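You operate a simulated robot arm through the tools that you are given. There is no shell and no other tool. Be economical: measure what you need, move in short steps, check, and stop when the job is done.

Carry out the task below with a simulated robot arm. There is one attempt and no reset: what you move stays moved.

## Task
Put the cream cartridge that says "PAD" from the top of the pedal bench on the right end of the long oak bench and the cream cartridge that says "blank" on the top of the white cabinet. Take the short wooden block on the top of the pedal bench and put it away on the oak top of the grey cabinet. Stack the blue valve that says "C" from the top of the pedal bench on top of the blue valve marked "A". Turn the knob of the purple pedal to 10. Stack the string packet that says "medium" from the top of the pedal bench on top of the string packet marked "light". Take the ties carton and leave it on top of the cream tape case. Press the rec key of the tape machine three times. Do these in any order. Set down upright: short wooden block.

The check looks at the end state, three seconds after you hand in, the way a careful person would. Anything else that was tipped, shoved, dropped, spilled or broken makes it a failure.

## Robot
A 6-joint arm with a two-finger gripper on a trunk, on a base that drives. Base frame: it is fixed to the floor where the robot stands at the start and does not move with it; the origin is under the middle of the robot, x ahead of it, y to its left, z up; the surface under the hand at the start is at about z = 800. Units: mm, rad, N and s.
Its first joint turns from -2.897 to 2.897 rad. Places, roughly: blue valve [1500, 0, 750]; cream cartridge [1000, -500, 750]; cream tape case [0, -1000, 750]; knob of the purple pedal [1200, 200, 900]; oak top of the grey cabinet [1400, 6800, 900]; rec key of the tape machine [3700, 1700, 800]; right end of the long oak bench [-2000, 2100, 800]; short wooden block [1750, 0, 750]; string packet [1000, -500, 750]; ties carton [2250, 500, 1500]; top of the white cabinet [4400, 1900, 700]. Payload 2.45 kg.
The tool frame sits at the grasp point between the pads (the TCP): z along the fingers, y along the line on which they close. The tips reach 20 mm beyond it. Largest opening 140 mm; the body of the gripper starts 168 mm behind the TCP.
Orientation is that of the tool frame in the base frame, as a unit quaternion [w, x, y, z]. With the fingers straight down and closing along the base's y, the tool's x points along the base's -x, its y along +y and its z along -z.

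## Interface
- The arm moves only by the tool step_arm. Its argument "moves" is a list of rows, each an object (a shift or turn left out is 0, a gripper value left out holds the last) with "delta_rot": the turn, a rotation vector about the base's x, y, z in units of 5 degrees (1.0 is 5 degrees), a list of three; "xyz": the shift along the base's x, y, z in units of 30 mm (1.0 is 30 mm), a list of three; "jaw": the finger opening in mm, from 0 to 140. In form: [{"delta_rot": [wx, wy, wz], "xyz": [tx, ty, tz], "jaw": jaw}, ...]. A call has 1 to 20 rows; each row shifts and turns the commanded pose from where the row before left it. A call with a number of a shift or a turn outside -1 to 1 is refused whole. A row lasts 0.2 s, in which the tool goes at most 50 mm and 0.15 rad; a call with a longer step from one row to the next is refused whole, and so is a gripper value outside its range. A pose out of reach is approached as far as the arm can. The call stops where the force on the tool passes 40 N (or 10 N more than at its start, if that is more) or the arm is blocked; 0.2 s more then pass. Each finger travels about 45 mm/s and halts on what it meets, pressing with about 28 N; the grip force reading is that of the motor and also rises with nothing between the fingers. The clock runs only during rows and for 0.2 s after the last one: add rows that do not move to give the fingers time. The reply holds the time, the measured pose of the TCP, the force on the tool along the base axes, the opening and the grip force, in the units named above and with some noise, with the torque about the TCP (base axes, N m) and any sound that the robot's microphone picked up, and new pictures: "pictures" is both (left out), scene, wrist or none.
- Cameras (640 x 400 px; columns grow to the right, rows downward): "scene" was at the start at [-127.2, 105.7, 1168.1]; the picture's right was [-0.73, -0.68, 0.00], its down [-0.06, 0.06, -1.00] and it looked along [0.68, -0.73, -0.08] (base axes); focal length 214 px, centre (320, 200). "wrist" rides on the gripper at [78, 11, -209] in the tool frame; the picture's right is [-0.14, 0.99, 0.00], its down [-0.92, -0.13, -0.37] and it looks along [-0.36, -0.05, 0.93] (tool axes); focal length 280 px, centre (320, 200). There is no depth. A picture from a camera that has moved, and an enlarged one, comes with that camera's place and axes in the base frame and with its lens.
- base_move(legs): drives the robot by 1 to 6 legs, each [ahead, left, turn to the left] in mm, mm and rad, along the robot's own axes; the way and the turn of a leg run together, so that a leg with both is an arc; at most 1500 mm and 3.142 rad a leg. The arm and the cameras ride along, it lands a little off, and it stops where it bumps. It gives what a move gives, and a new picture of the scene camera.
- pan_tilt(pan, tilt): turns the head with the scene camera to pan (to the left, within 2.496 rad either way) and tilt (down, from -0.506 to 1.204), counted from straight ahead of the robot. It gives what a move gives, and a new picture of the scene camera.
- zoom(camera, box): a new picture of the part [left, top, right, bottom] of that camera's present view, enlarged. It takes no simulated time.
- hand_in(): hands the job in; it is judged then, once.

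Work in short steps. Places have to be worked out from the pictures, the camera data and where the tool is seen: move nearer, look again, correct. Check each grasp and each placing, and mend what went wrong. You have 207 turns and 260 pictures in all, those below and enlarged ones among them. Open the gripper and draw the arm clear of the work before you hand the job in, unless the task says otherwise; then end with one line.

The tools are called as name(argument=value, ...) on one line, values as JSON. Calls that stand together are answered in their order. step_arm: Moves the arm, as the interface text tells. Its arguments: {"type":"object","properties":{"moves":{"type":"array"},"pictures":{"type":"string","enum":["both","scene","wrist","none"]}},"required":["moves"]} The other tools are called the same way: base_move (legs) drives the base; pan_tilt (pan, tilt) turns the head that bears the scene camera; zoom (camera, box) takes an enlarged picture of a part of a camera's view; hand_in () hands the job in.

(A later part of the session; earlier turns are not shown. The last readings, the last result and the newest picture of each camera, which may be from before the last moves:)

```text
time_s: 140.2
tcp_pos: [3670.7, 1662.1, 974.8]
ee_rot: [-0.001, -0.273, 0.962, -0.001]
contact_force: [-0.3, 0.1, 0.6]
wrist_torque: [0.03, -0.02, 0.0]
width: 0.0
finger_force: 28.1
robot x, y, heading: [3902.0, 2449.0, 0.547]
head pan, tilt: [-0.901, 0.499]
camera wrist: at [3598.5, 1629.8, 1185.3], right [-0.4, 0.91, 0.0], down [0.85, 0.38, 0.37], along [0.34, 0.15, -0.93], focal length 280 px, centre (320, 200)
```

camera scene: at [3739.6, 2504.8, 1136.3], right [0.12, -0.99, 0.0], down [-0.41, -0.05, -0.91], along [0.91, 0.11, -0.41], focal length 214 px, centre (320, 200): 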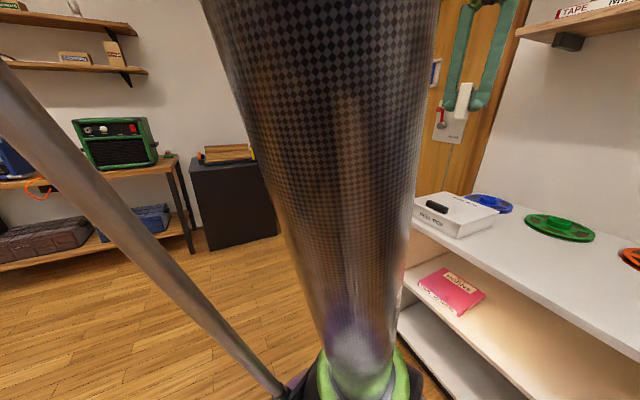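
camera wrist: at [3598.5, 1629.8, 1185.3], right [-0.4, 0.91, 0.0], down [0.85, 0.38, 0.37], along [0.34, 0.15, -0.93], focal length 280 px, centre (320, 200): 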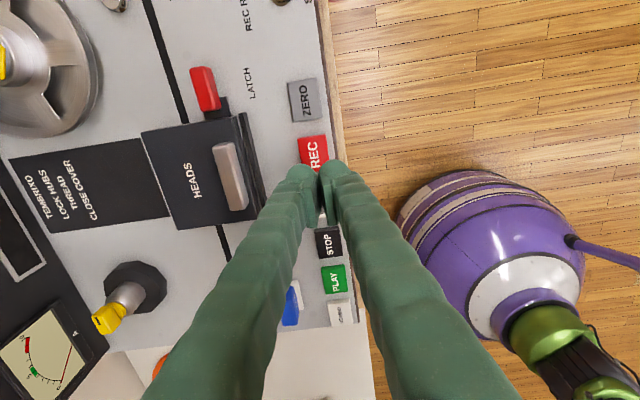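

Refined: REC at (3672,1652.5), z≈815. I centre and descend to just above it.

step_arm(moves=[{"xyz": [0.04, -0.32, -0.8]}, {"xyz": [0, 0, -1]}, {"xyz": [0, 0, -1]}, {"xyz": [0, 0, -1]}, {}], pictures="none")

zoom(camera="wrist", box=[220, 100, 420, 225])

```text
time_s: 141.4
tcp_pos: [3671.8, 1651.9, 859.7]
ee_rot: [-0.001, -0.273, 0.962, 0.0]
contact_force: [-0.3, 0.2, -0.8]
wrist_torque: [-0.05, -0.01, 0.01]
width: 0.0
finger_force: 28.2
robot x, y, heading: [3900.6, 2444.4, 0.547]
head pan, tilt: [-0.901, 0.499]
```

```text
3.20 times, centred on (320, 162) of wrist
camera zoom: at [3600.4, 1619.8, 1070.0], right [-0.4, 0.92, 0.0], down [0.85, 0.38, 0.37], along [0.34, 0.15, -0.93], focal length 897 px, centre (320, 320)
```

zoom: 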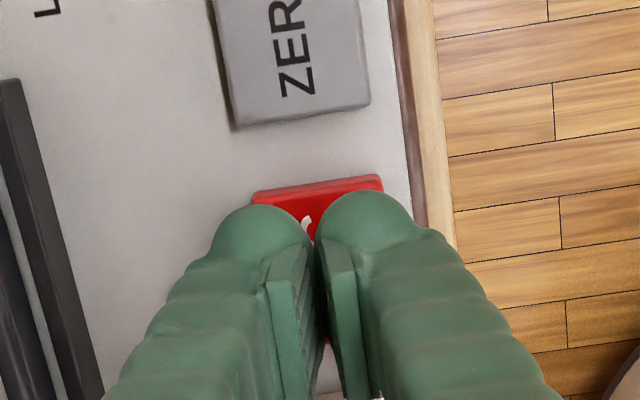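

Centred on REC. I press down in small rows and watch force and sound.

step_arm(moves=[{"xyz": [0, 0, -0.3]}, {"xyz": [0, 0, -0.2]}, {"xyz": [0, 0, -0.1]}, {"xyz": [0, 0, -0.1]}, {}], pictures="none")

step_arm(moves=[{"xyz": [0, 0, -0.1]}, {"xyz": [0, 0, -0.05]}, {}], pictures="none")

```text
time_s: 142.6
tcp_pos: [3672.1, 1652.1, 838.8]
ee_rot: [-0.002, -0.274, 0.962, 0.0]
contact_force: [-0.4, -0.3, 1.0]
wrist_torque: [0.03, -0.01, -0.02]
width: 6.0
finger_force: 29.2
robot x, y, heading: [3902.5, 2445.2, 0.553]
head pan, tilt: [-0.901, 0.499]
```

```text
time_s: 143.4
tcp_pos: [3673.2, 1653.1, 834.9]
ee_rot: [0.0, -0.273, 0.962, 0.0]
contact_force: [-0.4, -0.5, 3.7]
wrist_torque: [-0.01, 0.0, 0.04]
width: 6.0
finger_force: 30.0
robot x, y, heading: [3898.2, 2440.5, 0.549]
head pan, tilt: [-0.901, 0.499]
heard: click
```

A click at z≈835: press one. I lift 12 mm and see whether it releases.

step_arm(moves=[{"xyz": [0, 0, 0.2]}, {"xyz": [0, 0, 0.2]}, {}, {}], pictures="none")

zoom(camera="wrist", box=[0, 0, 640, 400])

```text
time_s: 144.4
tcp_pos: [3671.4, 1652.1, 847.0]
ee_rot: [0.0, -0.274, 0.962, 0.0]
contact_force: [0.5, -0.2, 0.3]
wrist_torque: [0.02, 0.02, 0.02]
width: 0.0
finger_force: 29.5
robot x, y, heading: [3898.6, 2445.5, 0.549]
head pan, tilt: [-0.901, 0.499]
```

```text
1.00 times, centred on (320, 200) of wrist (not enlarged: the box is as wide or as high as the picture)
camera zoom: at [3600.6, 1620.5, 1057.6], right [-0.4, 0.92, 0.0], down [0.85, 0.38, 0.37], along [0.34, 0.15, -0.93], focal length 280 px, centre (320, 200)
```

zoom: 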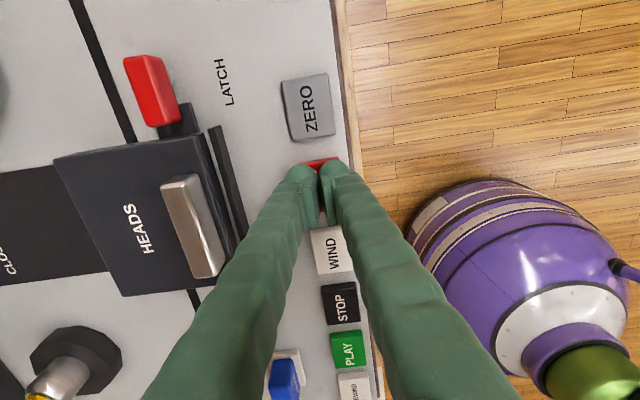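

Repeat the press a second time: down, hold, up.

step_arm(moves=[{"xyz": [0, 0, -0.2]}, {"xyz": [0, 0, -0.1]}, {"xyz": [0, 0, -0.1]}, {}, {}, {"xyz": [0, 0, 0.2]}, {"xyz": [0, 0, 0.2]}, {}, {}], pictures="none")

```text
time_s: 146.4
tcp_pos: [3672.4, 1653.4, 847.7]
ee_rot: [-0.002, -0.273, 0.962, 0.0]
contact_force: [-0.7, -0.1, 0.7]
wrist_torque: [0.01, 0.02, 0.02]
width: 0.0
finger_force: 28.9
robot x, y, heading: [3902.2, 2447.2, 0.543]
head pan, tilt: [-0.901, 0.499]
heard: click
```

Second click. Third and last press.

step_arm(moves=[{"xyz": [0, 0, -0.2]}, {"xyz": [0, 0, -0.1]}, {"xyz": [0, 0, -0.1]}, {}, {}, {"xyz": [0, 0, 0.2]}, {"xyz": [0, 0, 0.2]}, {}, {}], pictures="none")

```text
time_s: 148.4
tcp_pos: [3672.5, 1653.6, 845.8]
ee_rot: [-0.001, -0.274, 0.962, 0.0]
contact_force: [0.8, -0.5, -0.3]
wrist_torque: [0.03, 0.02, -0.03]
width: 0.0
finger_force: 29.1
robot x, y, heading: [3902.1, 2448.5, 0.547]
head pan, tilt: [-0.901, 0.499]
heard: click
```

Three clicks heard. I raise and retract the arm, then drive back toward the shelf with the ties carton.

step_arm(moves=[{"xyz": [0, 0, 1]}, {"xyz": [0, 0, 1]}, {"xyz": [0, 0, 1]}, {"xyz": [0, 0, 1]}, {"xyz": [0, 0, 1]}, {"xyz": [0, 0, 1]}, {"xyz": [0, 0, 1]}, {"xyz": [0.28, 0.96, 1]}, {"xyz": [0.28, 0.96, 1]}, {"xyz": [0.28, 0.96, 1]}, {"xyz": [0.28, 0.96, 0]}, {"xyz": [0.28, 0.96, 0]}, {"xyz": [0.28, 0.96, 0]}, {"xyz": [0.28, 0.96, 0]}, {"xyz": [0.28, 0.96, 0]}, {"xyz": [0.28, 0.96, 0]}, {"xyz": [0.28, 0.96, 0]}, {"xyz": [0.28, 0.96, 0]}, {"xyz": [0.28, 0.96, 0]}], pictures="none")

base_move(legs=[[-1250, 80, 0], [-1150, 0, 0]])

pan_tilt(pan=-1.1, tilt=-0.1)

```text
time_s: 152.4
tcp_pos: [3772.4, 1997.7, 1147.2]
ee_rot: [-0.001, -0.273, 0.962, -0.001]
contact_force: [0.2, -0.5, -0.6]
wrist_torque: [0.11, -0.02, 0.03]
width: 0.2
finger_force: 29.4
robot x, y, heading: [3900.3, 2441.7, 0.546]
head pan, tilt: [-0.901, 0.499]
```

```text
time_s: 164.2
tcp_pos: [1686.8, 801.3, 1148.2]
ee_rot: [-0.001, -0.277, 0.961, 0.0]
contact_force: [-0.6, -0.2, -0.3]
wrist_torque: [0.02, 0.03, 0.0]
width: 0.0
finger_force: 29.5
robot x, y, heading: [1809.3, 1247.5, 0.556]
head pan, tilt: [-0.901, 0.499]
camera scene: at [1642.3, 1264.2, 1129.3], right [-0.34, -0.94, 0.0], down [-0.45, 0.16, -0.88], along [0.83, -0.29, -0.48], focal length 214 px, centre (320, 200)
```

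scene: 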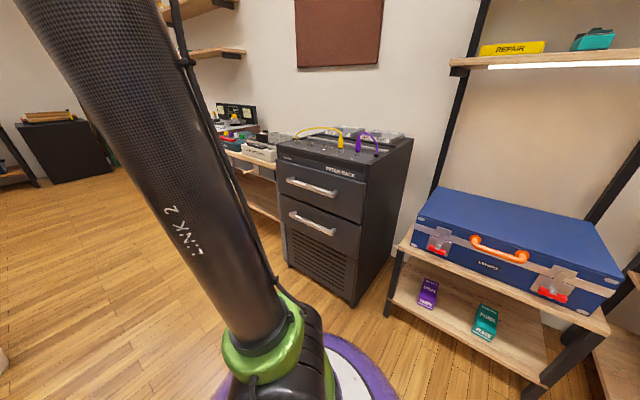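

```text
time_s: 165.2
tcp_pos: [1686.2, 799.7, 1147.7]
ee_rot: [-0.001, -0.278, 0.96, 0.0]
contact_force: [-0.3, 0.5, -0.7]
wrist_torque: [-0.01, 0.03, -0.01]
width: 0.0
finger_force: 29.0
robot x, y, heading: [1811.5, 1249.5, 0.56]
head pan, tilt: [-1.1, -0.099]
camera scene: at [1631.3, 1249.9, 1184.2], right [-0.51, -0.86, 0.0], down [0.08, -0.05, -1.0], along [0.85, -0.51, 0.1], focal length 214 px, centre (320, 200)
```

scene: 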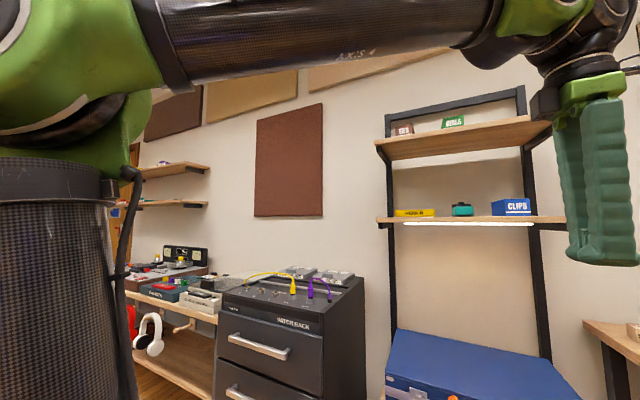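

TIES carton sits at the left end of the top shelf. I raise the hand to look at it from above.

step_arm(moves=[{"xyz": [0.3, 0, 1], "jaw": 120}, {"xyz": [0.3, 0, 1]}, {"xyz": [0.3, 0, 1]}, {"xyz": [0.3, 0, 1]}, {"xyz": [0.3, 0, 1]}, {"xyz": [0.3, 0, 1]}, {"xyz": [0.3, 0, 1]}, {"xyz": [0.3, 0, 1]}, {"xyz": [0.3, 0, 1]}, {"xyz": [0.3, 0, 1]}, {"xyz": [0.3, 0, 1]}, {"xyz": [0.3, 0, 1]}, {"xyz": [0.3, 0, 1]}, {"xyz": [0.3, 0, 1]}, {"xyz": [0.3, 0, 1]}, {"xyz": [0.3, 0, 1]}, {"xyz": [0.3, 0, 1]}, {"xyz": [0.3, 0, 1]}], pictures="both")

```text
time_s: 169.0
tcp_pos: [1830.2, 831.4, 1442.6]
ee_rot: [0.0, -0.278, 0.96, -0.001]
contact_force: [-0.3, 0.2, 0.4]
wrist_torque: [-0.01, -0.01, -0.02]
width: 119.9
finger_force: 0.1
out of reach, approached as far as the arm can: row 10, 11, 12, 13, 14, 15, 16, 17, 18
robot x, y, heading: [1808.5, 1247.1, 0.558]
head pan, tilt: [-1.1, -0.099]
camera scene: at [1631.3, 1249.8, 1184.3], right [-0.52, -0.86, 0.0], down [0.09, -0.05, -1.0], along [0.85, -0.51, 0.1], focal length 214 px, centre (320, 200)
camera wrist: at [1759.9, 799.7, 1652.1], right [-0.41, 0.91, 0.0], down [0.85, 0.38, 0.37], along [0.33, 0.15, -0.93], focal length 280 px, centre (320, 200)
```

scene: 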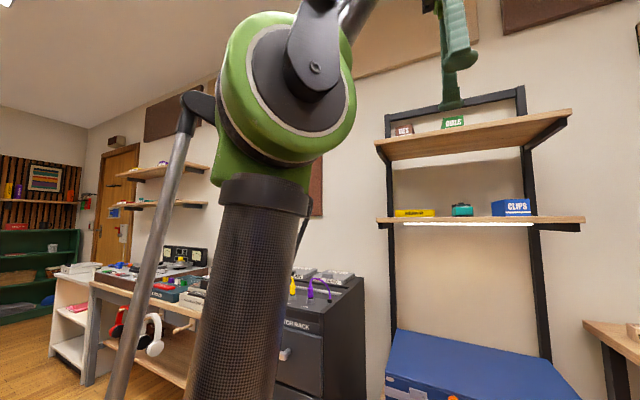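
wrist: 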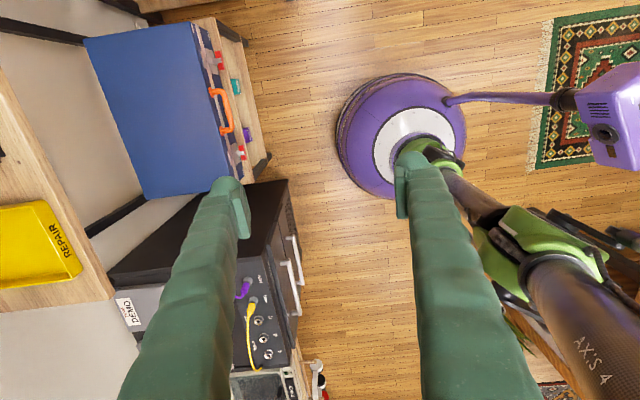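

Tool-down can't reach 1500, so I'll grasp with the tool tilted toward the wall, camera on the upper side. I lower a bit and yaw +89° first.

step_arm(moves=[{"xyz": [0, 0, -1]}, {"xyz": [0, 0, -1]}, {"xyz": [0, 0, -1], "delta_rot": [0, 0, 1]}, {"delta_rot": [0, 0, 1]}, {"delta_rot": [0, 0, 1]}, {"delta_rot": [0, 0, 1]}, {"delta_rot": [0, 0, 1]}, {"delta_rot": [0, 0, 1]}, {"delta_rot": [0, 0, 1]}, {"delta_rot": [0, 0, 1]}, {"delta_rot": [0, 0, 1]}, {"delta_rot": [0, 0, 1]}, {"delta_rot": [0, 0, 1]}, {"delta_rot": [0, 0, 1]}, {"delta_rot": [0, 0, 1]}, {"delta_rot": [0, 0, 1]}, {"delta_rot": [0, 0, 1]}, {"delta_rot": [0, 0, 1]}, {"delta_rot": [0, 0, 1]}, {"delta_rot": [0, 0, 0.8]}], pictures="none")

```text
time_s: 173.2
tcp_pos: [2095.4, 926.9, 1352.7]
ee_rot: [0.006, 0.868, -0.497, -0.002]
contact_force: [-0.2, -0.6, 0.1]
wrist_torque: [0.03, -0.04, 0.0]
width: 120.0
finger_force: 0.2
out of reach, approached as far as the arm can: row 13, 14, 15, 16, 17, 18, 19, 20
robot x, y, heading: [1813.8, 1247.9, 0.558]
head pan, tilt: [-1.1, -0.099]
```

The yaw is reached with the arm swung left; standing further back along the shelf suits it. I back 300 mm, then tilt the tool 60° up toward the wall.

base_move(legs=[[-300, 0, 0]])

step_arm(moves=[{"delta_rot": [-0.857, -0.515, 0]}, {"delta_rot": [-0.857, -0.515, 0]}, {"delta_rot": [-0.857, -0.515, 0]}, {"delta_rot": [-0.857, -0.515, 0]}, {"delta_rot": [-0.857, -0.515, 0]}, {"delta_rot": [-0.857, -0.515, 0]}, {"delta_rot": [-0.857, -0.515, 0]}, {"delta_rot": [-0.857, -0.515, 0]}, {"delta_rot": [-0.857, -0.515, 0]}, {"delta_rot": [-0.857, -0.515, 0]}, {"delta_rot": [-0.857, -0.515, 0]}, {"delta_rot": [-0.857, -0.515, 0]}, {}], pictures="both")

```text
time_s: 175.3
tcp_pos: [1838.8, 767.2, 1352.1]
ee_rot: [0.006, 0.866, -0.5, -0.001]
contact_force: [0.3, 0.7, 0.0]
wrist_torque: [0.01, 0.02, 0.02]
width: 119.8
finger_force: 0.1
robot x, y, heading: [1555.1, 1090.9, 0.554]
head pan, tilt: [-1.1, -0.099]
camera scene: at [1376.5, 1092.1, 1184.3], right [-0.52, -0.86, 0.0], down [0.08, -0.05, -1.0], along [0.85, -0.52, 0.1], focal length 214 px, centre (320, 200)
```

scene: 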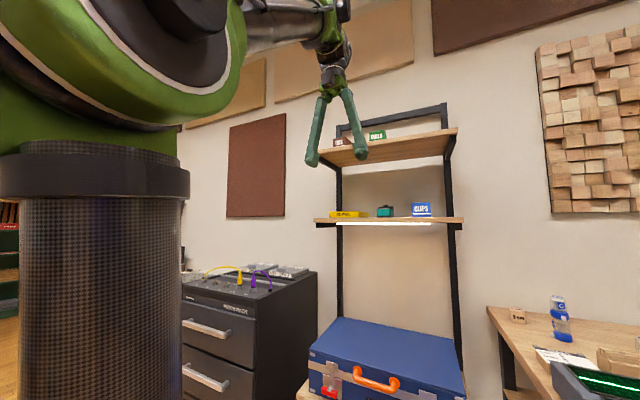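

```text
time_s: 178.1
tcp_pos: [1838.5, 767.4, 1351.4]
ee_rot: [0.249, 0.747, -0.435, 0.436]
contact_force: [0.3, 0.4, 0.1]
wrist_torque: [-0.01, -0.03, -0.04]
width: 120.1
finger_force: 0.0
robot x, y, heading: [1554.6, 1091.1, 0.558]
head pan, tilt: [-1.1, -0.099]
camera scene: at [1376.5, 1092.1, 1184.3], right [-0.52, -0.86, 0.0], down [0.09, -0.05, -0.99], along [0.85, -0.52, 0.1], focal length 214 px, centre (320, 200)
camera wrist: at [1756.9, 885.2, 1524.2], right [-0.89, -0.44, -0.13], down [-0.27, 0.74, -0.62], along [0.36, -0.52, -0.78], focal length 280 px, centre (320, 200)
```

scene: 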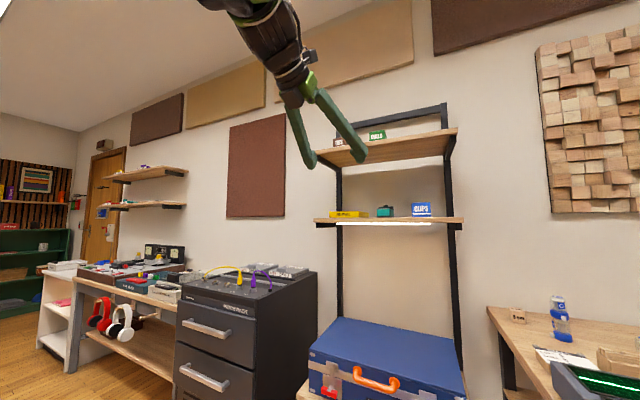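
wrist: 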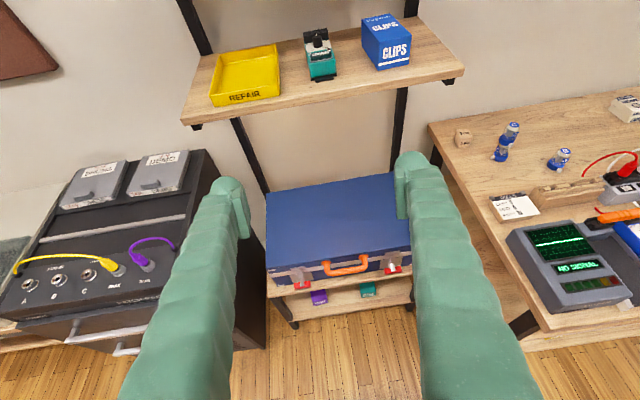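

Tilt works. I raise the hand to look onto the top shelf.

step_arm(moves=[{"xyz": [0, 0, 1]}, {"xyz": [0, 0, 1]}, {"xyz": [0, 0, 1]}, {"xyz": [0, 0, 1]}, {"xyz": [0, 0, 1]}, {"xyz": [0, 0, 1]}, {"xyz": [0, 0, 1]}, {"xyz": [0, 0, 1]}, {}], pictures="both")

```text
time_s: 180.1
tcp_pos: [1840.8, 763.8, 1580.2]
ee_rot: [0.249, 0.747, -0.434, 0.437]
contact_force: [0.3, 0.3, -0.7]
wrist_torque: [0.01, -0.03, -0.03]
width: 119.9
finger_force: 0.0
out of reach, approached as far as the arm can: row 8
robot x, y, heading: [1552.5, 1090.5, 0.555]
head pan, tilt: [-1.1, -0.099]
camera scene: at [1376.5, 1092.2, 1184.3], right [-0.52, -0.86, 0.0], down [0.09, -0.05, -1.0], along [0.85, -0.52, 0.1], focal length 214 px, centre (320, 200)
camera wrist: at [1759.0, 881.8, 1751.6], right [-0.89, -0.44, -0.13], down [-0.27, 0.74, -0.62], along [0.36, -0.52, -0.78], focal length 280 px, centre (320, 200)
```

scene: 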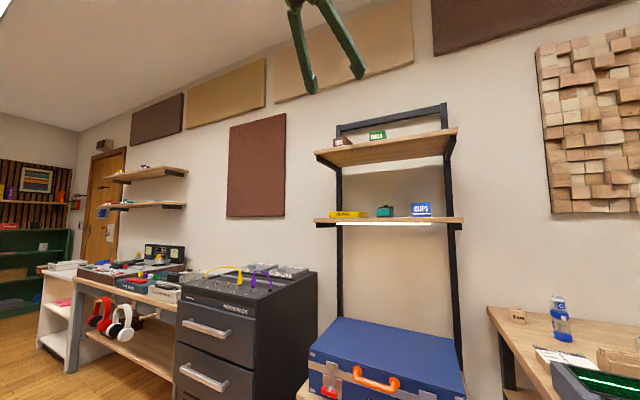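
wrist: 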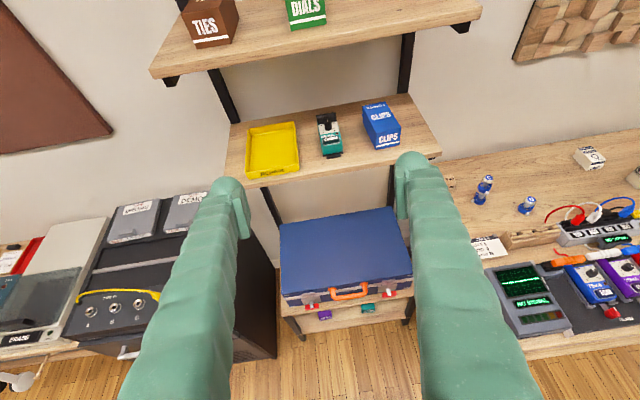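

TIES carton ≈(2235,445,1560). I move the base 110 mm closer and bring the hand in front of it at height.

base_move(legs=[[0, -110, 0]])

step_arm(moves=[{"xyz": [0.8, -0.1, 0.1]}, {"xyz": [0.8, -0.1, 0.1]}, {"xyz": [0.8, -0.1, 0.1]}, {"xyz": [0.8, -0.1, 0.1]}, {"xyz": [0.8, -0.1, 0.1]}, {"xyz": [0.8, -0.1, 0.1]}, {"xyz": [0.8, -0.1, 0.1]}, {"xyz": [0.8, -0.1, 0.1]}, {}], pictures="wrist")

```text
time_s: 181.3
tcp_pos: [1898.8, 669.2, 1578.6]
ee_rot: [0.249, 0.748, -0.434, 0.437]
contact_force: [-0.2, 0.6, 0.1]
wrist_torque: [0.02, 0.01, 0.02]
width: 120.0
finger_force: 0.1
robot x, y, heading: [1612.4, 996.9, 0.548]
head pan, tilt: [-1.1, -0.099]
camera scene: at [1434.3, 998.9, 1184.3], right [-0.52, -0.85, 0.0], down [0.08, -0.05, -1.0], along [0.85, -0.52, 0.1], focal length 214 px, centre (320, 200)
```

scene: 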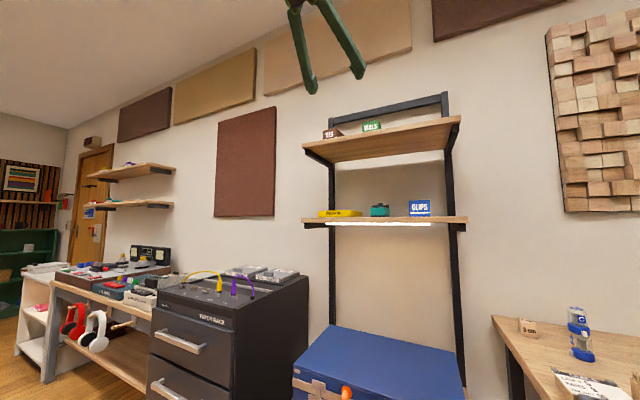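

```text
time_s: 183.3
tcp_pos: [2090.8, 644.7, 1603.2]
ee_rot: [0.25, 0.746, -0.435, 0.437]
contact_force: [-1.1, 0.0, -0.3]
wrist_torque: [0.01, 0.0, 0.04]
width: 120.0
finger_force: 0.0
robot x, y, heading: [1616.7, 998.0, 0.558]
head pan, tilt: [-1.1, -0.099]
camera wrist: at [2009.0, 763.3, 1775.6], right [-0.89, -0.43, -0.13], down [-0.27, 0.74, -0.62], along [0.36, -0.52, -0.78], focal length 280 px, centre (320, 200)
```

wrist: 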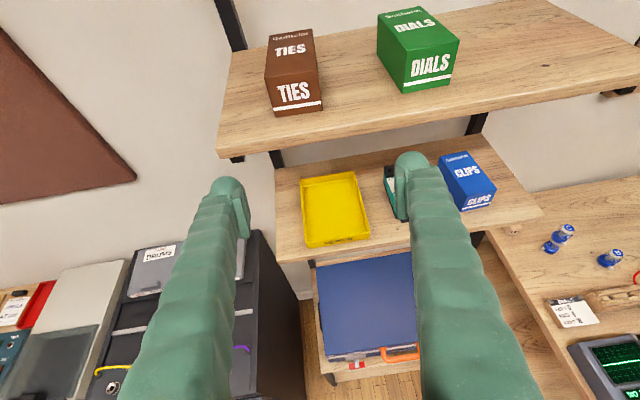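

Carton front face ≈77×51 mm, centre (2233,452), shelf z≈1530, aligned with the shelf. I go to a pre-grasp point straddling line and look.

step_arm(moves=[{"xyz": [0.69, -0.89, 0], "jaw": 106, "delta_rot": [0, 0, 0.5]}, {"xyz": [0.69, -0.89, 0]}, {"xyz": [0.69, -0.89, 0]}, {"xyz": [0.69, -0.89, 0]}, {"xyz": [0.69, -0.89, 0]}, {}], pictures="wrist")

```text
time_s: 184.7
tcp_pos: [2190.6, 512.0, 1591.0]
ee_rot: [0.241, 0.756, -0.418, 0.443]
contact_force: [0.4, -0.2, 0.7]
wrist_torque: [0.03, 0.01, 0.02]
width: 106.0
finger_force: 0.0
out of reach, approached as far as the arm can: row 4, 5
robot x, y, heading: [1615.2, 997.1, 0.548]
head pan, tilt: [-1.1, -0.099]
camera wrist: at [2104.0, 627.6, 1763.2], right [-0.87, -0.47, -0.13], down [-0.3, 0.72, -0.62], along [0.39, -0.5, -0.77], focal length 280 px, centre (320, 200)
```

wrist: 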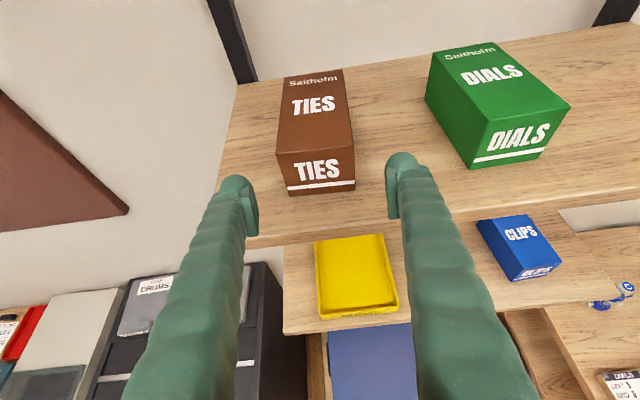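

Reach is near its limit here. I back the hand off 100 mm, flatten the tool by 18°, and shift the base 120 mm along and a bit nearer.

step_arm(moves=[{"xyz": [-0.55, 0.85, 0], "delta_rot": [-0.842, -0.539, 0]}, {"xyz": [-0.55, 0.85, 0], "delta_rot": [-0.842, -0.539, 0]}, {"xyz": [-0.55, 0.85, 0], "delta_rot": [-0.842, -0.539, 0]}, {"xyz": [-0.55, 0.85, 0], "delta_rot": [-0.505, -0.323, 0]}, {}], pictures="none")

base_move(legs=[[120, 0, 0], [0, -40, 0]])

step_arm(moves=[{"xyz": [0, 0, -0.2]}, {}], pictures="wrist")

```text
time_s: 185.9
tcp_pos: [2127.1, 615.3, 1590.4]
ee_rot: [0.301, 0.678, -0.374, 0.557]
contact_force: [0.7, -1.0, 0.6]
wrist_torque: [0.01, -0.03, -0.02]
width: 105.9
finger_force: 0.0
robot x, y, heading: [1613.8, 992.3, 0.551]
head pan, tilt: [-1.1, -0.099]
```

```text
time_s: 187.6
tcp_pos: [2248.2, 640.8, 1590.9]
ee_rot: [0.302, 0.678, -0.376, 0.555]
contact_force: [0.4, 0.3, 0.3]
wrist_torque: [0.03, -0.03, -0.02]
width: 106.1
finger_force: 0.1
robot x, y, heading: [1734.4, 1025.7, 0.552]
head pan, tilt: [-1.1, -0.099]
camera scene: at [1556.5, 1028.1, 1184.3], right [-0.52, -0.85, 0.0], down [0.08, -0.05, -1.0], along [0.85, -0.52, 0.1], focal length 214 px, centre (320, 200)
```

scene: 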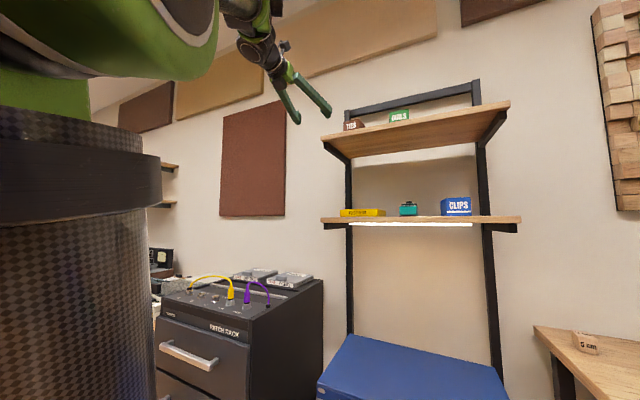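

```text
time_s: 188.2
tcp_pos: [2247.9, 641.6, 1584.7]
ee_rot: [0.302, 0.678, -0.375, 0.556]
contact_force: [0.6, 0.1, 0.5]
wrist_torque: [0.01, -0.01, 0.01]
width: 105.9
finger_force: 0.0
robot x, y, heading: [1736.5, 1023.7, 0.547]
head pan, tilt: [-1.1, -0.099]
camera wrist: at [2137.3, 795.6, 1704.1], right [-0.85, -0.51, -0.14], down [-0.18, 0.53, -0.83], along [0.49, -0.68, -0.54], focal length 280 px, centre (320, 200)
```

wrist: 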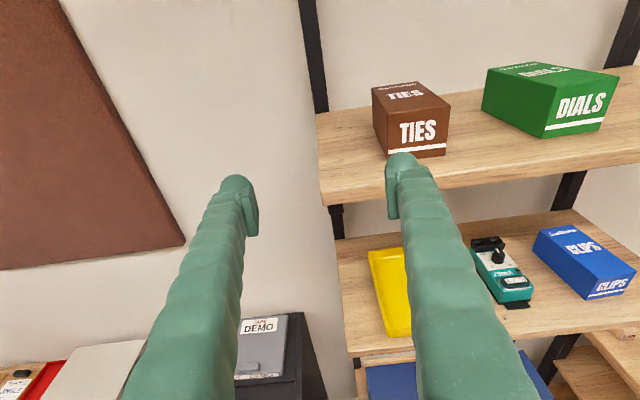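

Better triangulation: shelf z≈1548, carton front centre (2216,476), top 1602. I move to pre-grasp at (2187,523,1580) and look.

step_arm(moves=[{"xyz": [-0.7, -0.6, 0]}, {"xyz": [-0.7, -0.7, 0]}, {"xyz": [-0.63, -0.9, -0.1]}, {"xyz": [0, -0.9, -0.1]}, {"xyz": [0, -0.86, 0]}, {}], pictures="wrist")

```text
time_s: 189.6
tcp_pos: [2187.8, 523.5, 1578.4]
ee_rot: [0.302, 0.678, -0.376, 0.555]
contact_force: [-0.9, -0.2, -0.5]
wrist_torque: [0.03, -0.01, -0.01]
width: 105.9
finger_force: 0.1
robot x, y, heading: [1737.4, 1023.9, 0.547]
head pan, tilt: [-1.1, -0.099]
camera wrist: at [2075.4, 676.7, 1697.5], right [-0.85, -0.51, -0.14], down [-0.18, 0.53, -0.83], along [0.49, -0.68, -0.54], focal length 280 px, centre (320, 200)
```

wrist: 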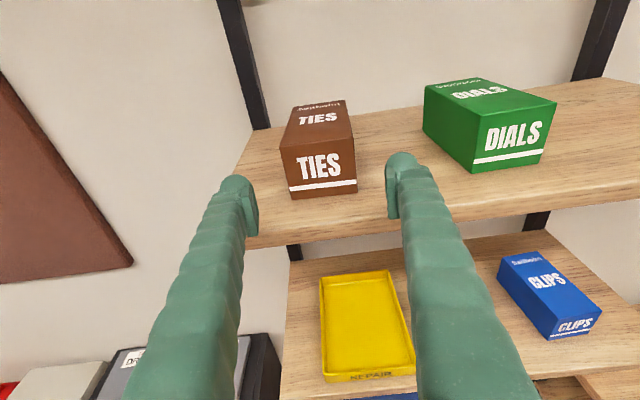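

Centred. I advance 110 mm so that the fingers straddle the carton.

step_arm(moves=[{"xyz": [0.4, -0.62, 0]}, {"xyz": [0.4, -0.62, 0]}, {"xyz": [0.4, -0.62, 0]}, {"xyz": [0.4, -0.62, 0]}, {"xyz": [0.37, -0.62, 0]}, {}], pictures="wrist")

```text
time_s: 191.0
tcp_pos: [2247.6, 430.3, 1577.6]
ee_rot: [0.302, 0.677, -0.376, 0.556]
contact_force: [0.6, 0.2, -0.1]
wrist_torque: [0.0, 0.01, 0.03]
width: 106.1
finger_force: 0.0
robot x, y, heading: [1734.5, 1028.1, 0.551]
head pan, tilt: [-1.1, -0.099]
camera wrist: at [2136.4, 584.5, 1697.5], right [-0.85, -0.51, -0.14], down [-0.18, 0.53, -0.83], along [0.49, -0.68, -0.54], focal length 280 px, centre (320, 200)
```

wrist: 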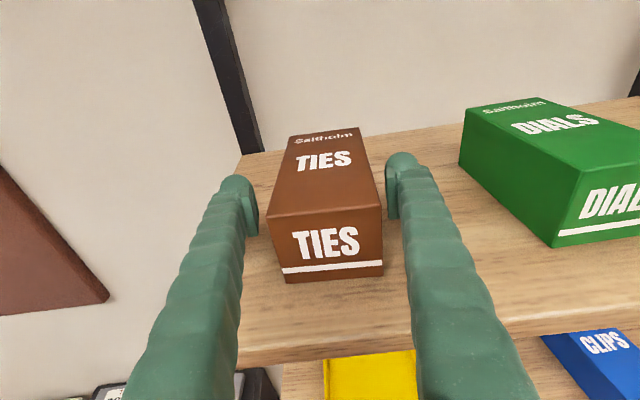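

Fingers straddle the carton. Close.

step_arm(moves=[{"jaw": 0}, {}, {}, {}, {}, {}], pictures="none")

step_arm(moves=[{"xyz": [0, 0, 0.15]}, {"xyz": [0, 0, 0.2]}, {"xyz": [0, 0, 0.2]}, {}], pictures="wrist")

```text
time_s: 192.4
tcp_pos: [2247.9, 431.1, 1577.9]
ee_rot: [0.301, 0.678, -0.376, 0.556]
contact_force: [0.4, -0.1, 2.0]
wrist_torque: [0.07, -0.14, -0.13]
width: 74.7
finger_force: 27.8
robot x, y, heading: [1736.5, 1027.8, 0.548]
head pan, tilt: [-1.1, -0.099]
```

```text
time_s: 193.4
tcp_pos: [2245.8, 429.7, 1594.8]
ee_rot: [0.301, 0.678, -0.375, 0.556]
contact_force: [-0.4, 0.5, -1.9]
wrist_torque: [0.0, 0.01, 0.03]
width: 74.9
finger_force: 27.7
robot x, y, heading: [1735.1, 1024.4, 0.553]
head pan, tilt: [-1.1, -0.099]
camera wrist: at [2135.8, 583.5, 1714.3], right [-0.85, -0.51, -0.14], down [-0.18, 0.53, -0.83], along [0.49, -0.68, -0.54], focal length 280 px, centre (320, 200)
```

wrist: 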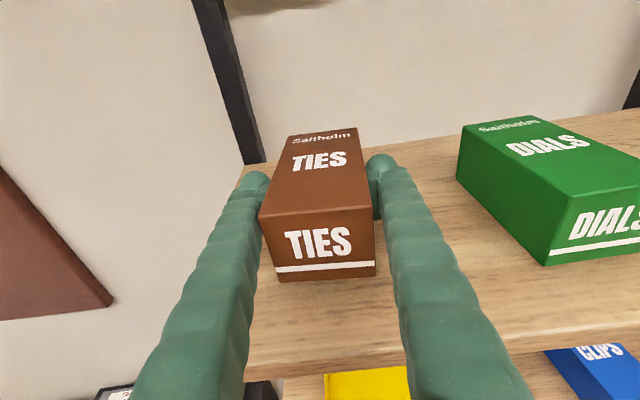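

Carton is held. I retract it from the shelf, lower it, and drive back toward the tape-case bench.

step_arm(moves=[{"xyz": [-0.54, 0.84, 0]}, {"xyz": [-0.54, 0.84, 0]}, {"xyz": [-0.54, 0.84, 0]}, {"xyz": [-0.54, 0.84, 0]}, {"xyz": [-0.54, 0.84, 0]}, {"xyz": [-0.54, 0.84, 0]}, {"xyz": [-0.54, 0.84, 0]}, {"xyz": [-0.54, 0.84, -0.3]}, {"xyz": [-0.54, 0.84, -0.8]}, {"xyz": [0, 0, -1]}, {"xyz": [0, 0, -1]}, {"xyz": [0, 0, -1]}, {"xyz": [0, 0, -1]}, {"xyz": [0, 0, -1]}, {"xyz": [0, 0, -1]}, {"xyz": [0, 0, -1]}, {"xyz": [0, 0, -1]}], pictures="none")

base_move(legs=[[0, 200, 0], [-1000, 0, 0], [-900, 0, 0]])

pan_tilt(pan=-1.7, tilt=0.35)

```text
time_s: 197.0
tcp_pos: [2100.2, 656.8, 1323.6]
ee_rot: [0.302, 0.678, -0.376, 0.555]
contact_force: [0.0, 0.1, -2.2]
wrist_torque: [0.02, 0.01, -0.02]
width: 74.5
finger_force: 28.1
robot x, y, heading: [1734.6, 1026.1, 0.551]
head pan, tilt: [-1.1, -0.099]
```

```text
time_s: 207.7
tcp_pos: [377.1, -165.6, 1323.2]
ee_rot: [0.303, 0.677, -0.377, 0.555]
contact_force: [0.5, -0.2, -2.6]
wrist_torque: [-0.02, -0.01, -0.02]
width: 74.2
finger_force: 27.9
robot x, y, heading: [12.8, 206.8, 0.547]
head pan, tilt: [-1.1, -0.099]
camera scene: at [-165.1, 207.1, 1184.3], right [-0.52, -0.85, 0.0], down [0.08, -0.05, -1.0], along [0.85, -0.52, 0.1], focal length 214 px, centre (320, 200)
```

scene: 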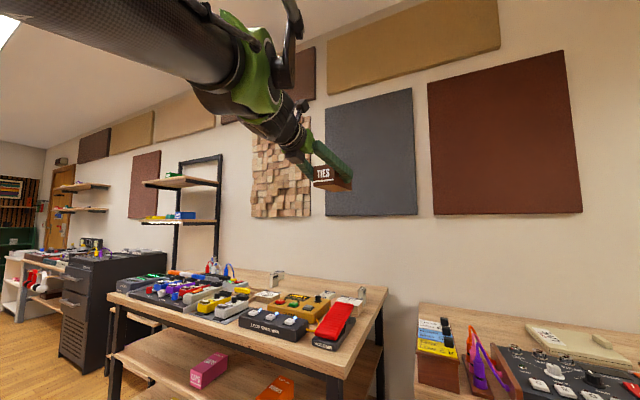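

```text
time_s: 208.7
tcp_pos: [378.1, -166.3, 1324.3]
ee_rot: [0.303, 0.677, -0.377, 0.555]
contact_force: [-0.2, 0.5, -3.2]
wrist_torque: [0.0, 0.01, -0.03]
width: 74.9
finger_force: 28.0
robot x, y, heading: [14.3, 200.9, 0.547]
head pan, tilt: [-1.7, 0.351]
camera scene: at [-201.4, 167.7, 1143.1], right [-0.91, -0.41, 0.0], down [-0.14, 0.31, -0.94], along [0.38, -0.86, -0.34], focal length 214 px, centre (320, 200)
```

scene: 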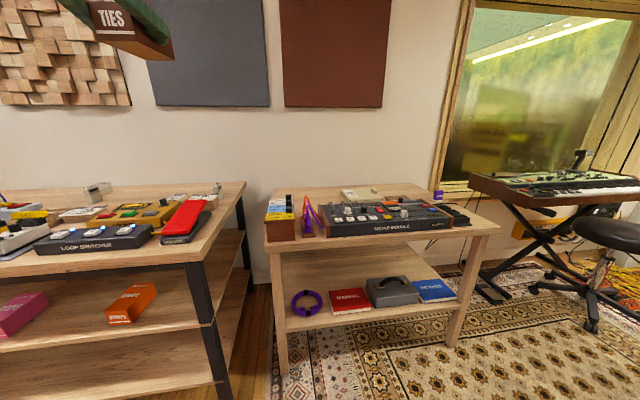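

The cream tape case lies behind the sound module on the second bench. I drive along to it and a bit nearer, then look from the wrist.

base_move(legs=[[-620, 0, 0], [0, -130, 0]])

zoom(camera="wrist", box=[0, 0, 640, 400])

```text
time_s: 213.0
tcp_pos: [-78.2, -598.8, 1324.4]
ee_rot: [0.303, 0.677, -0.377, 0.555]
contact_force: [0.1, -0.6, -2.5]
wrist_torque: [0.03, 0.0, 0.02]
width: 74.7
finger_force: 27.8
robot x, y, heading: [-439.3, -228.2, 0.552]
head pan, tilt: [-1.7, 0.351]
camera scene: at [-657.1, -267.2, 1143.0], right [-0.91, -0.41, 0.0], down [-0.14, 0.31, -0.94], along [0.38, -0.86, -0.34], focal length 214 px, centre (320, 200)
```

scene: 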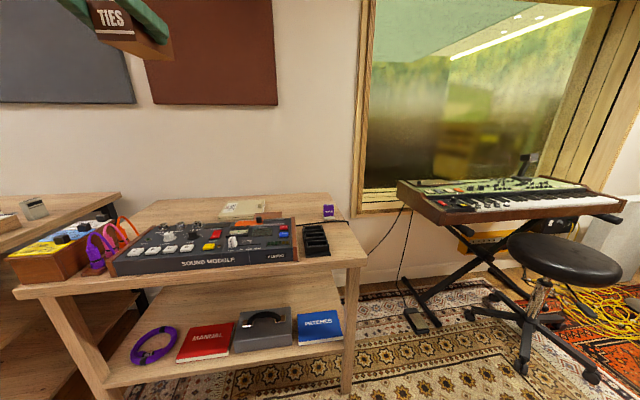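

```text
1.00 times, centred on (320, 200) of wrist (not enlarged: the box is as wide or as high as the picture)
camera zoom: at [-188.6, -445.1, 1443.3], right [-0.85, -0.51, -0.14], down [-0.18, 0.53, -0.83], along [0.5, -0.68, -0.54], focal length 280 px, centre (320, 200)
```

zoom: 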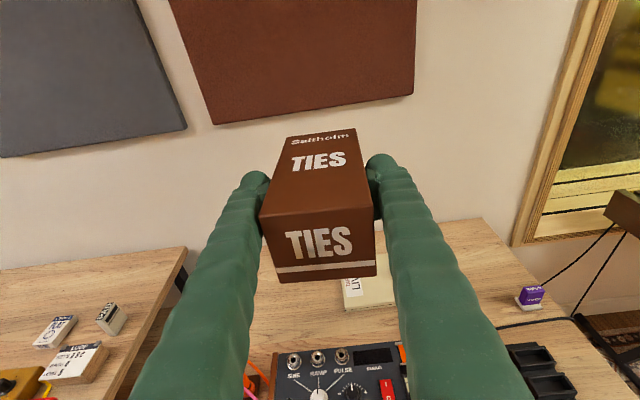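

Triangulation puts the case top at ≈(44,-966,765). I move 120 mm nearer and zoom the scene view to see its outline.

base_move(legs=[[0, -120, 0]])

zoom(camera="scene", box=[120, 160, 360, 310])

```text
time_s: 214.3
tcp_pos: [-13.4, -702.0, 1323.9]
ee_rot: [0.302, 0.678, -0.376, 0.555]
contact_force: [0.5, -0.3, -2.5]
wrist_torque: [0.01, -0.02, -0.01]
width: 74.6
finger_force: 28.4
robot x, y, heading: [-377.1, -333.0, 0.554]
head pan, tilt: [-1.7, 0.351]
camera scene: at [-593.5, -370.6, 1143.0], right [-0.91, -0.41, 0.0], down [-0.14, 0.31, -0.94], along [0.38, -0.86, -0.34], focal length 214 px, centre (320, 200)
```

scene: 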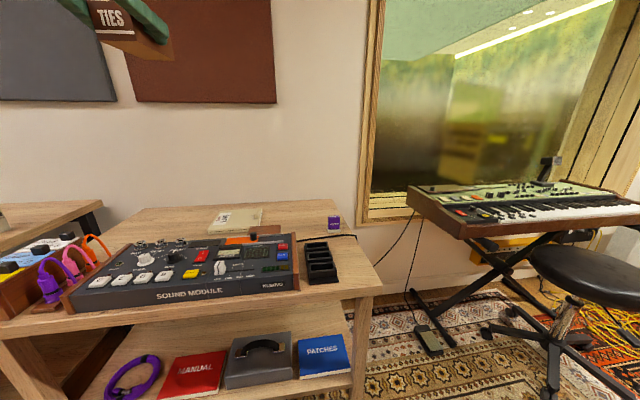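

```text
2.67 times, centred on (240, 235) of scene
camera zoom: at [-593.5, -370.6, 1143.0], right [-0.91, -0.41, 0.0], down [-0.14, 0.31, -0.94], along [0.38, -0.86, -0.34], focal length 572 px, centre (533, 107)
```

zoom: 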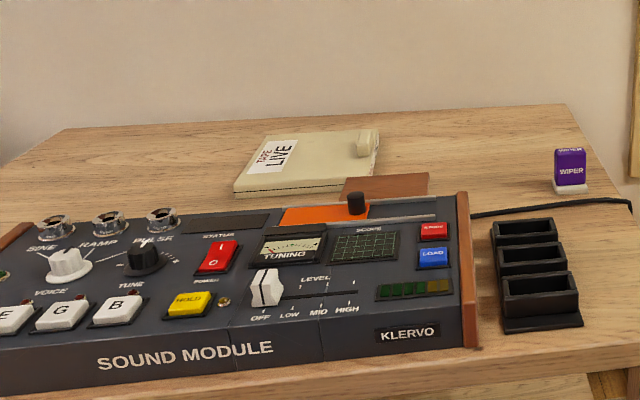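

The case is ≈180×170 mm centred ≈(46,-961). I swing the hand aside and lower to measure it with the wrist camera unobstructed.

step_arm(moves=[{"xyz": [0.9, 0.27, -0.9]}, {"xyz": [0.9, 0.27, -0.9]}, {"xyz": [0.9, 0.27, -0.9]}, {"xyz": [0.9, 0.27, -0.9]}, {"xyz": [0.9, 0.27, -0.9]}, {"xyz": [0.9, 0.27, -0.9]}, {"xyz": [0.9, 0.27, -0.9]}, {"xyz": [0.9, 0.27, -0.9]}, {"xyz": [0.9, 0.27, -0.9]}, {"xyz": [0.9, 0.27, -0.9]}, {}], pictures="wrist")

```text
time_s: 216.7
tcp_pos: [259.9, -620.6, 1055.2]
ee_rot: [0.302, 0.678, -0.375, 0.555]
contact_force: [-0.3, -0.1, -1.2]
wrist_torque: [0.03, -0.01, 0.02]
width: 74.8
finger_force: 28.1
robot x, y, heading: [-380.1, -334.9, 0.553]
head pan, tilt: [-1.7, 0.351]
camera wrist: at [148.4, -466.5, 1174.6], right [-0.85, -0.51, -0.14], down [-0.18, 0.53, -0.83], along [0.5, -0.68, -0.54], focal length 280 px, centre (320, 200)
```

wrist: 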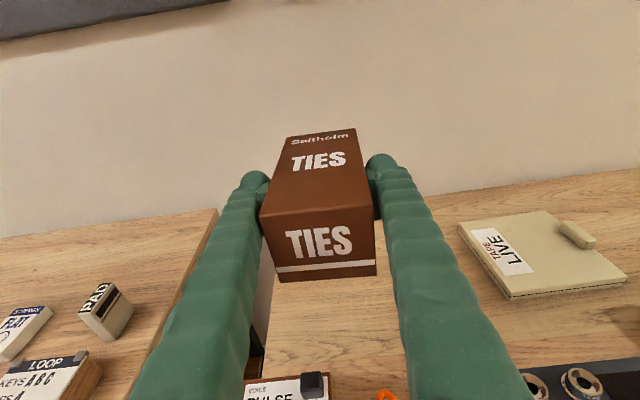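

Case refined: centre (53,-964), 180 mm square, aligned with my approach. I move over it with the tool tilted 16° steeper (so the gripper body clears the sound module), z≈950.

step_arm(moves=[{"xyz": [-0.66, -0.945, 0]}, {"xyz": [-0.66, -0.945, 0]}, {"xyz": [-0.66, -0.945, 0]}, {"xyz": [-0.66, -0.945, 0]}, {"xyz": [-0.66, -0.945, 0]}, {"xyz": [-0.66, -0.945, -0.3]}, {"xyz": [-0.66, -0.945, -0.5]}, {"xyz": [-0.66, -0.945, -0.6], "delta_rot": [0.842, 0.539, 0]}, {"xyz": [-0.66, -0.945, -0.7], "delta_rot": [0.842, 0.539, 0]}, {"xyz": [-0.66, -0.945, -0.7], "delta_rot": [0.842, 0.539, 0]}, {"xyz": [-0.66, -0.945, -0.7], "delta_rot": [0.168, 0.108, 0]}, {}], pictures="both")

```text
time_s: 219.3
tcp_pos: [49.0, -924.2, 949.0]
ee_rot: [0.254, 0.744, -0.42, 0.453]
contact_force: [-0.3, 0.5, -2.7]
wrist_torque: [0.02, 0.01, -0.02]
width: 74.8
finger_force: 27.6
out of reach, approached as far as the arm can: row 11
robot x, y, heading: [-377.8, -330.4, 0.55]
head pan, tilt: [-1.7, 0.351]
camera scene: at [-593.5, -370.7, 1143.0], right [-0.91, -0.41, 0.0], down [-0.14, 0.31, -0.94], along [0.38, -0.86, -0.34], focal length 214 px, centre (320, 200)
camera wrist: at [-38.6, -802.2, 1116.1], right [-0.88, -0.46, -0.13], down [-0.28, 0.71, -0.65], along [0.39, -0.53, -0.75], focal length 280 px, centre (320, 200)
```

scene: 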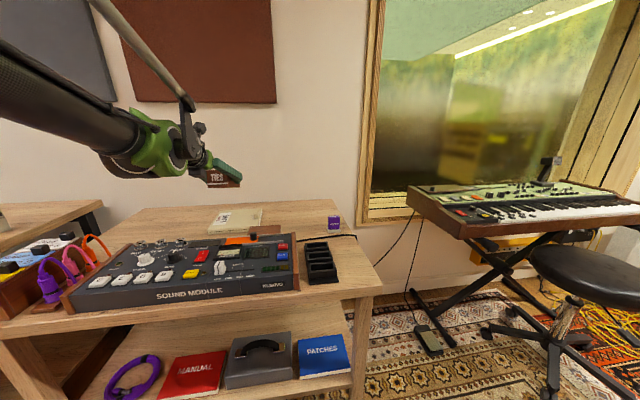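
wrist: 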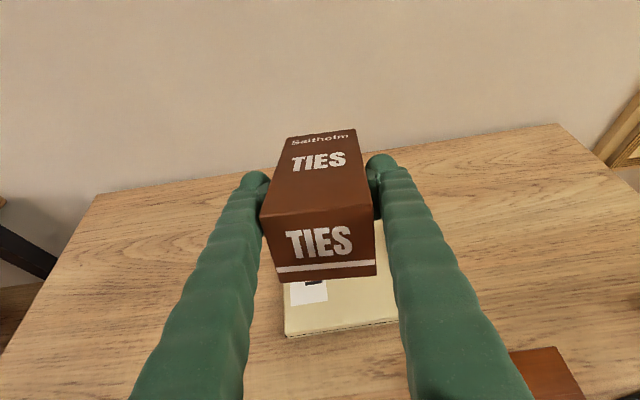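

The wrist roll limit is near; I shift the base 130 mm back along the bench and re-centre the hand.

base_move(legs=[[-130, 0, 0]])

step_arm(moves=[{"xyz": [0.85, 0.5, 0]}, {"xyz": [0.85, 0.5, 0]}, {"xyz": [0.85, 0.5, 0]}, {"xyz": [0.85, 0.5, 0]}, {}], pictures="none")

```text
time_s: 220.6
tcp_pos: [-63.8, -992.8, 949.3]
ee_rot: [0.253, 0.745, -0.42, 0.453]
contact_force: [-0.8, -1.0, -1.6]
wrist_torque: [0.02, 0.0, -0.02]
width: 74.6
finger_force: 27.7
robot x, y, heading: [-489.7, -399.2, 0.56]
head pan, tilt: [-1.7, 0.351]
camera scene: at [-705.7, -440.1, 1143.0], right [-0.91, -0.41, 0.0], down [-0.14, 0.31, -0.94], along [0.39, -0.86, -0.34], focal length 214 px, centre (320, 200)
```

scene: 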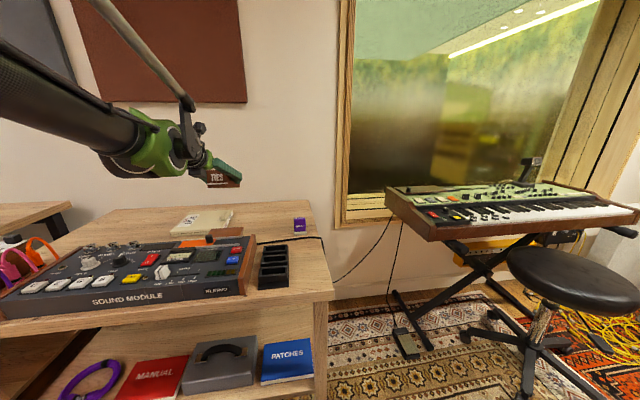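

```text
time_s: 221.8
tcp_pos: [38.1, -932.1, 949.9]
ee_rot: [0.253, 0.745, -0.419, 0.454]
contact_force: [-0.6, 0.0, -1.6]
wrist_torque: [0.01, 0.01, -0.02]
width: 74.7
finger_force: 28.2
robot x, y, heading: [-489.0, -403.9, 0.554]
head pan, tilt: [-1.7, 0.351]
```

On target. I lower to z≈845 and check clearance from the module with both views.

step_arm(moves=[{"xyz": [0.17, 0, -0.7]}, {"xyz": [0, 0, -0.7]}, {"xyz": [0, 0, -0.7]}, {"xyz": [0, 0, -0.7]}, {"xyz": [0, 0, -0.7]}, {}], pictures="wrist")

zoom(camera="scene", box=[60, 140, 300, 290])

```text
time_s: 223.2
tcp_pos: [44.2, -932.8, 844.8]
ee_rot: [0.252, 0.745, -0.42, 0.452]
contact_force: [0.6, 0.0, -2.2]
wrist_torque: [0.07, 0.0, 0.03]
width: 74.6
finger_force: 28.2
robot x, y, heading: [-491.3, -402.6, 0.554]
head pan, tilt: [-1.7, 0.351]
camera wrist: at [-43.4, -811.4, 1011.2], right [-0.88, -0.46, -0.13], down [-0.28, 0.71, -0.65], along [0.39, -0.53, -0.75], focal length 280 px, centre (320, 200)
```

wrist: 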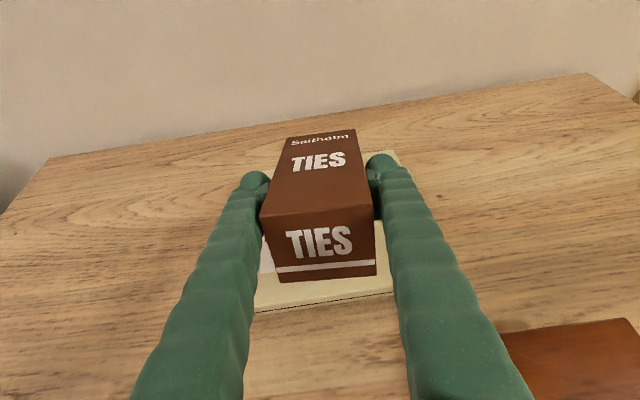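

```text
2.67 times, centred on (180, 215) of scene
camera zoom: at [-705.7, -440.1, 1143.0], right [-0.91, -0.41, 0.0], down [-0.14, 0.31, -0.94], along [0.39, -0.86, -0.34], focal length 572 px, centre (693, 160)
```

zoom: 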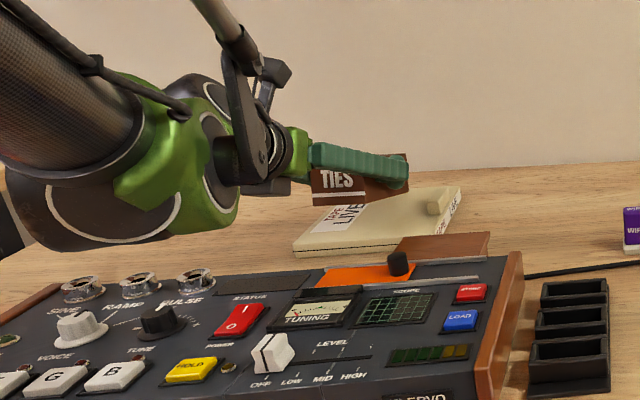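

Clear so far. I continue lowering until the nose touches, watching force and the links' clearance.

step_arm(moves=[{"xyz": [0, 0, -0.2]}, {"xyz": [0, 0, -0.2]}, {}], pictures="none")

step_arm(moves=[{"xyz": [0, 0, -0.15]}, {"xyz": [0, 0, -0.15]}, {}], pictures="none")

zoom(camera="scene", box=[60, 140, 300, 290])

```text
time_s: 224.0
tcp_pos: [44.1, -931.2, 832.2]
ee_rot: [0.253, 0.745, -0.419, 0.453]
contact_force: [-0.6, -0.4, -1.7]
wrist_torque: [0.02, 0.0, 0.02]
width: 74.7
finger_force: 28.0
robot x, y, heading: [-488.8, -399.0, 0.557]
head pan, tilt: [-1.7, 0.351]
```

```text
time_s: 224.8
tcp_pos: [43.1, -932.6, 822.9]
ee_rot: [0.254, 0.743, -0.42, 0.453]
contact_force: [-4.8, 1.5, 12.2]
wrist_torque: [-0.54, -0.56, -0.12]
width: 74.8
finger_force: 27.6
robot x, y, heading: [-491.5, -403.4, 0.55]
head pan, tilt: [-1.7, 0.351]
```

```text
2.67 times, centred on (180, 215) of scene
camera zoom: at [-706.3, -439.6, 1143.0], right [-0.91, -0.41, 0.0], down [-0.14, 0.31, -0.94], along [0.39, -0.86, -0.34], focal length 572 px, centre (693, 160)
```

zoom: 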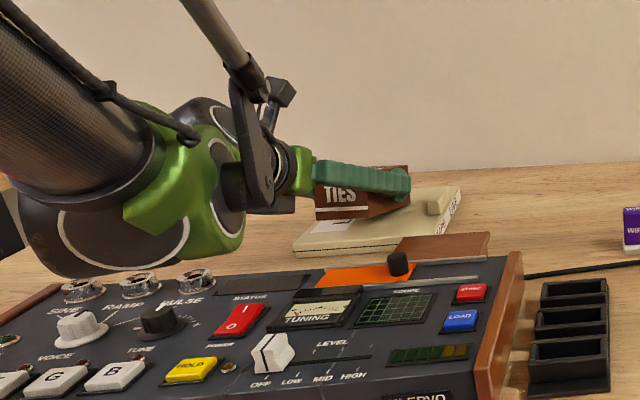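

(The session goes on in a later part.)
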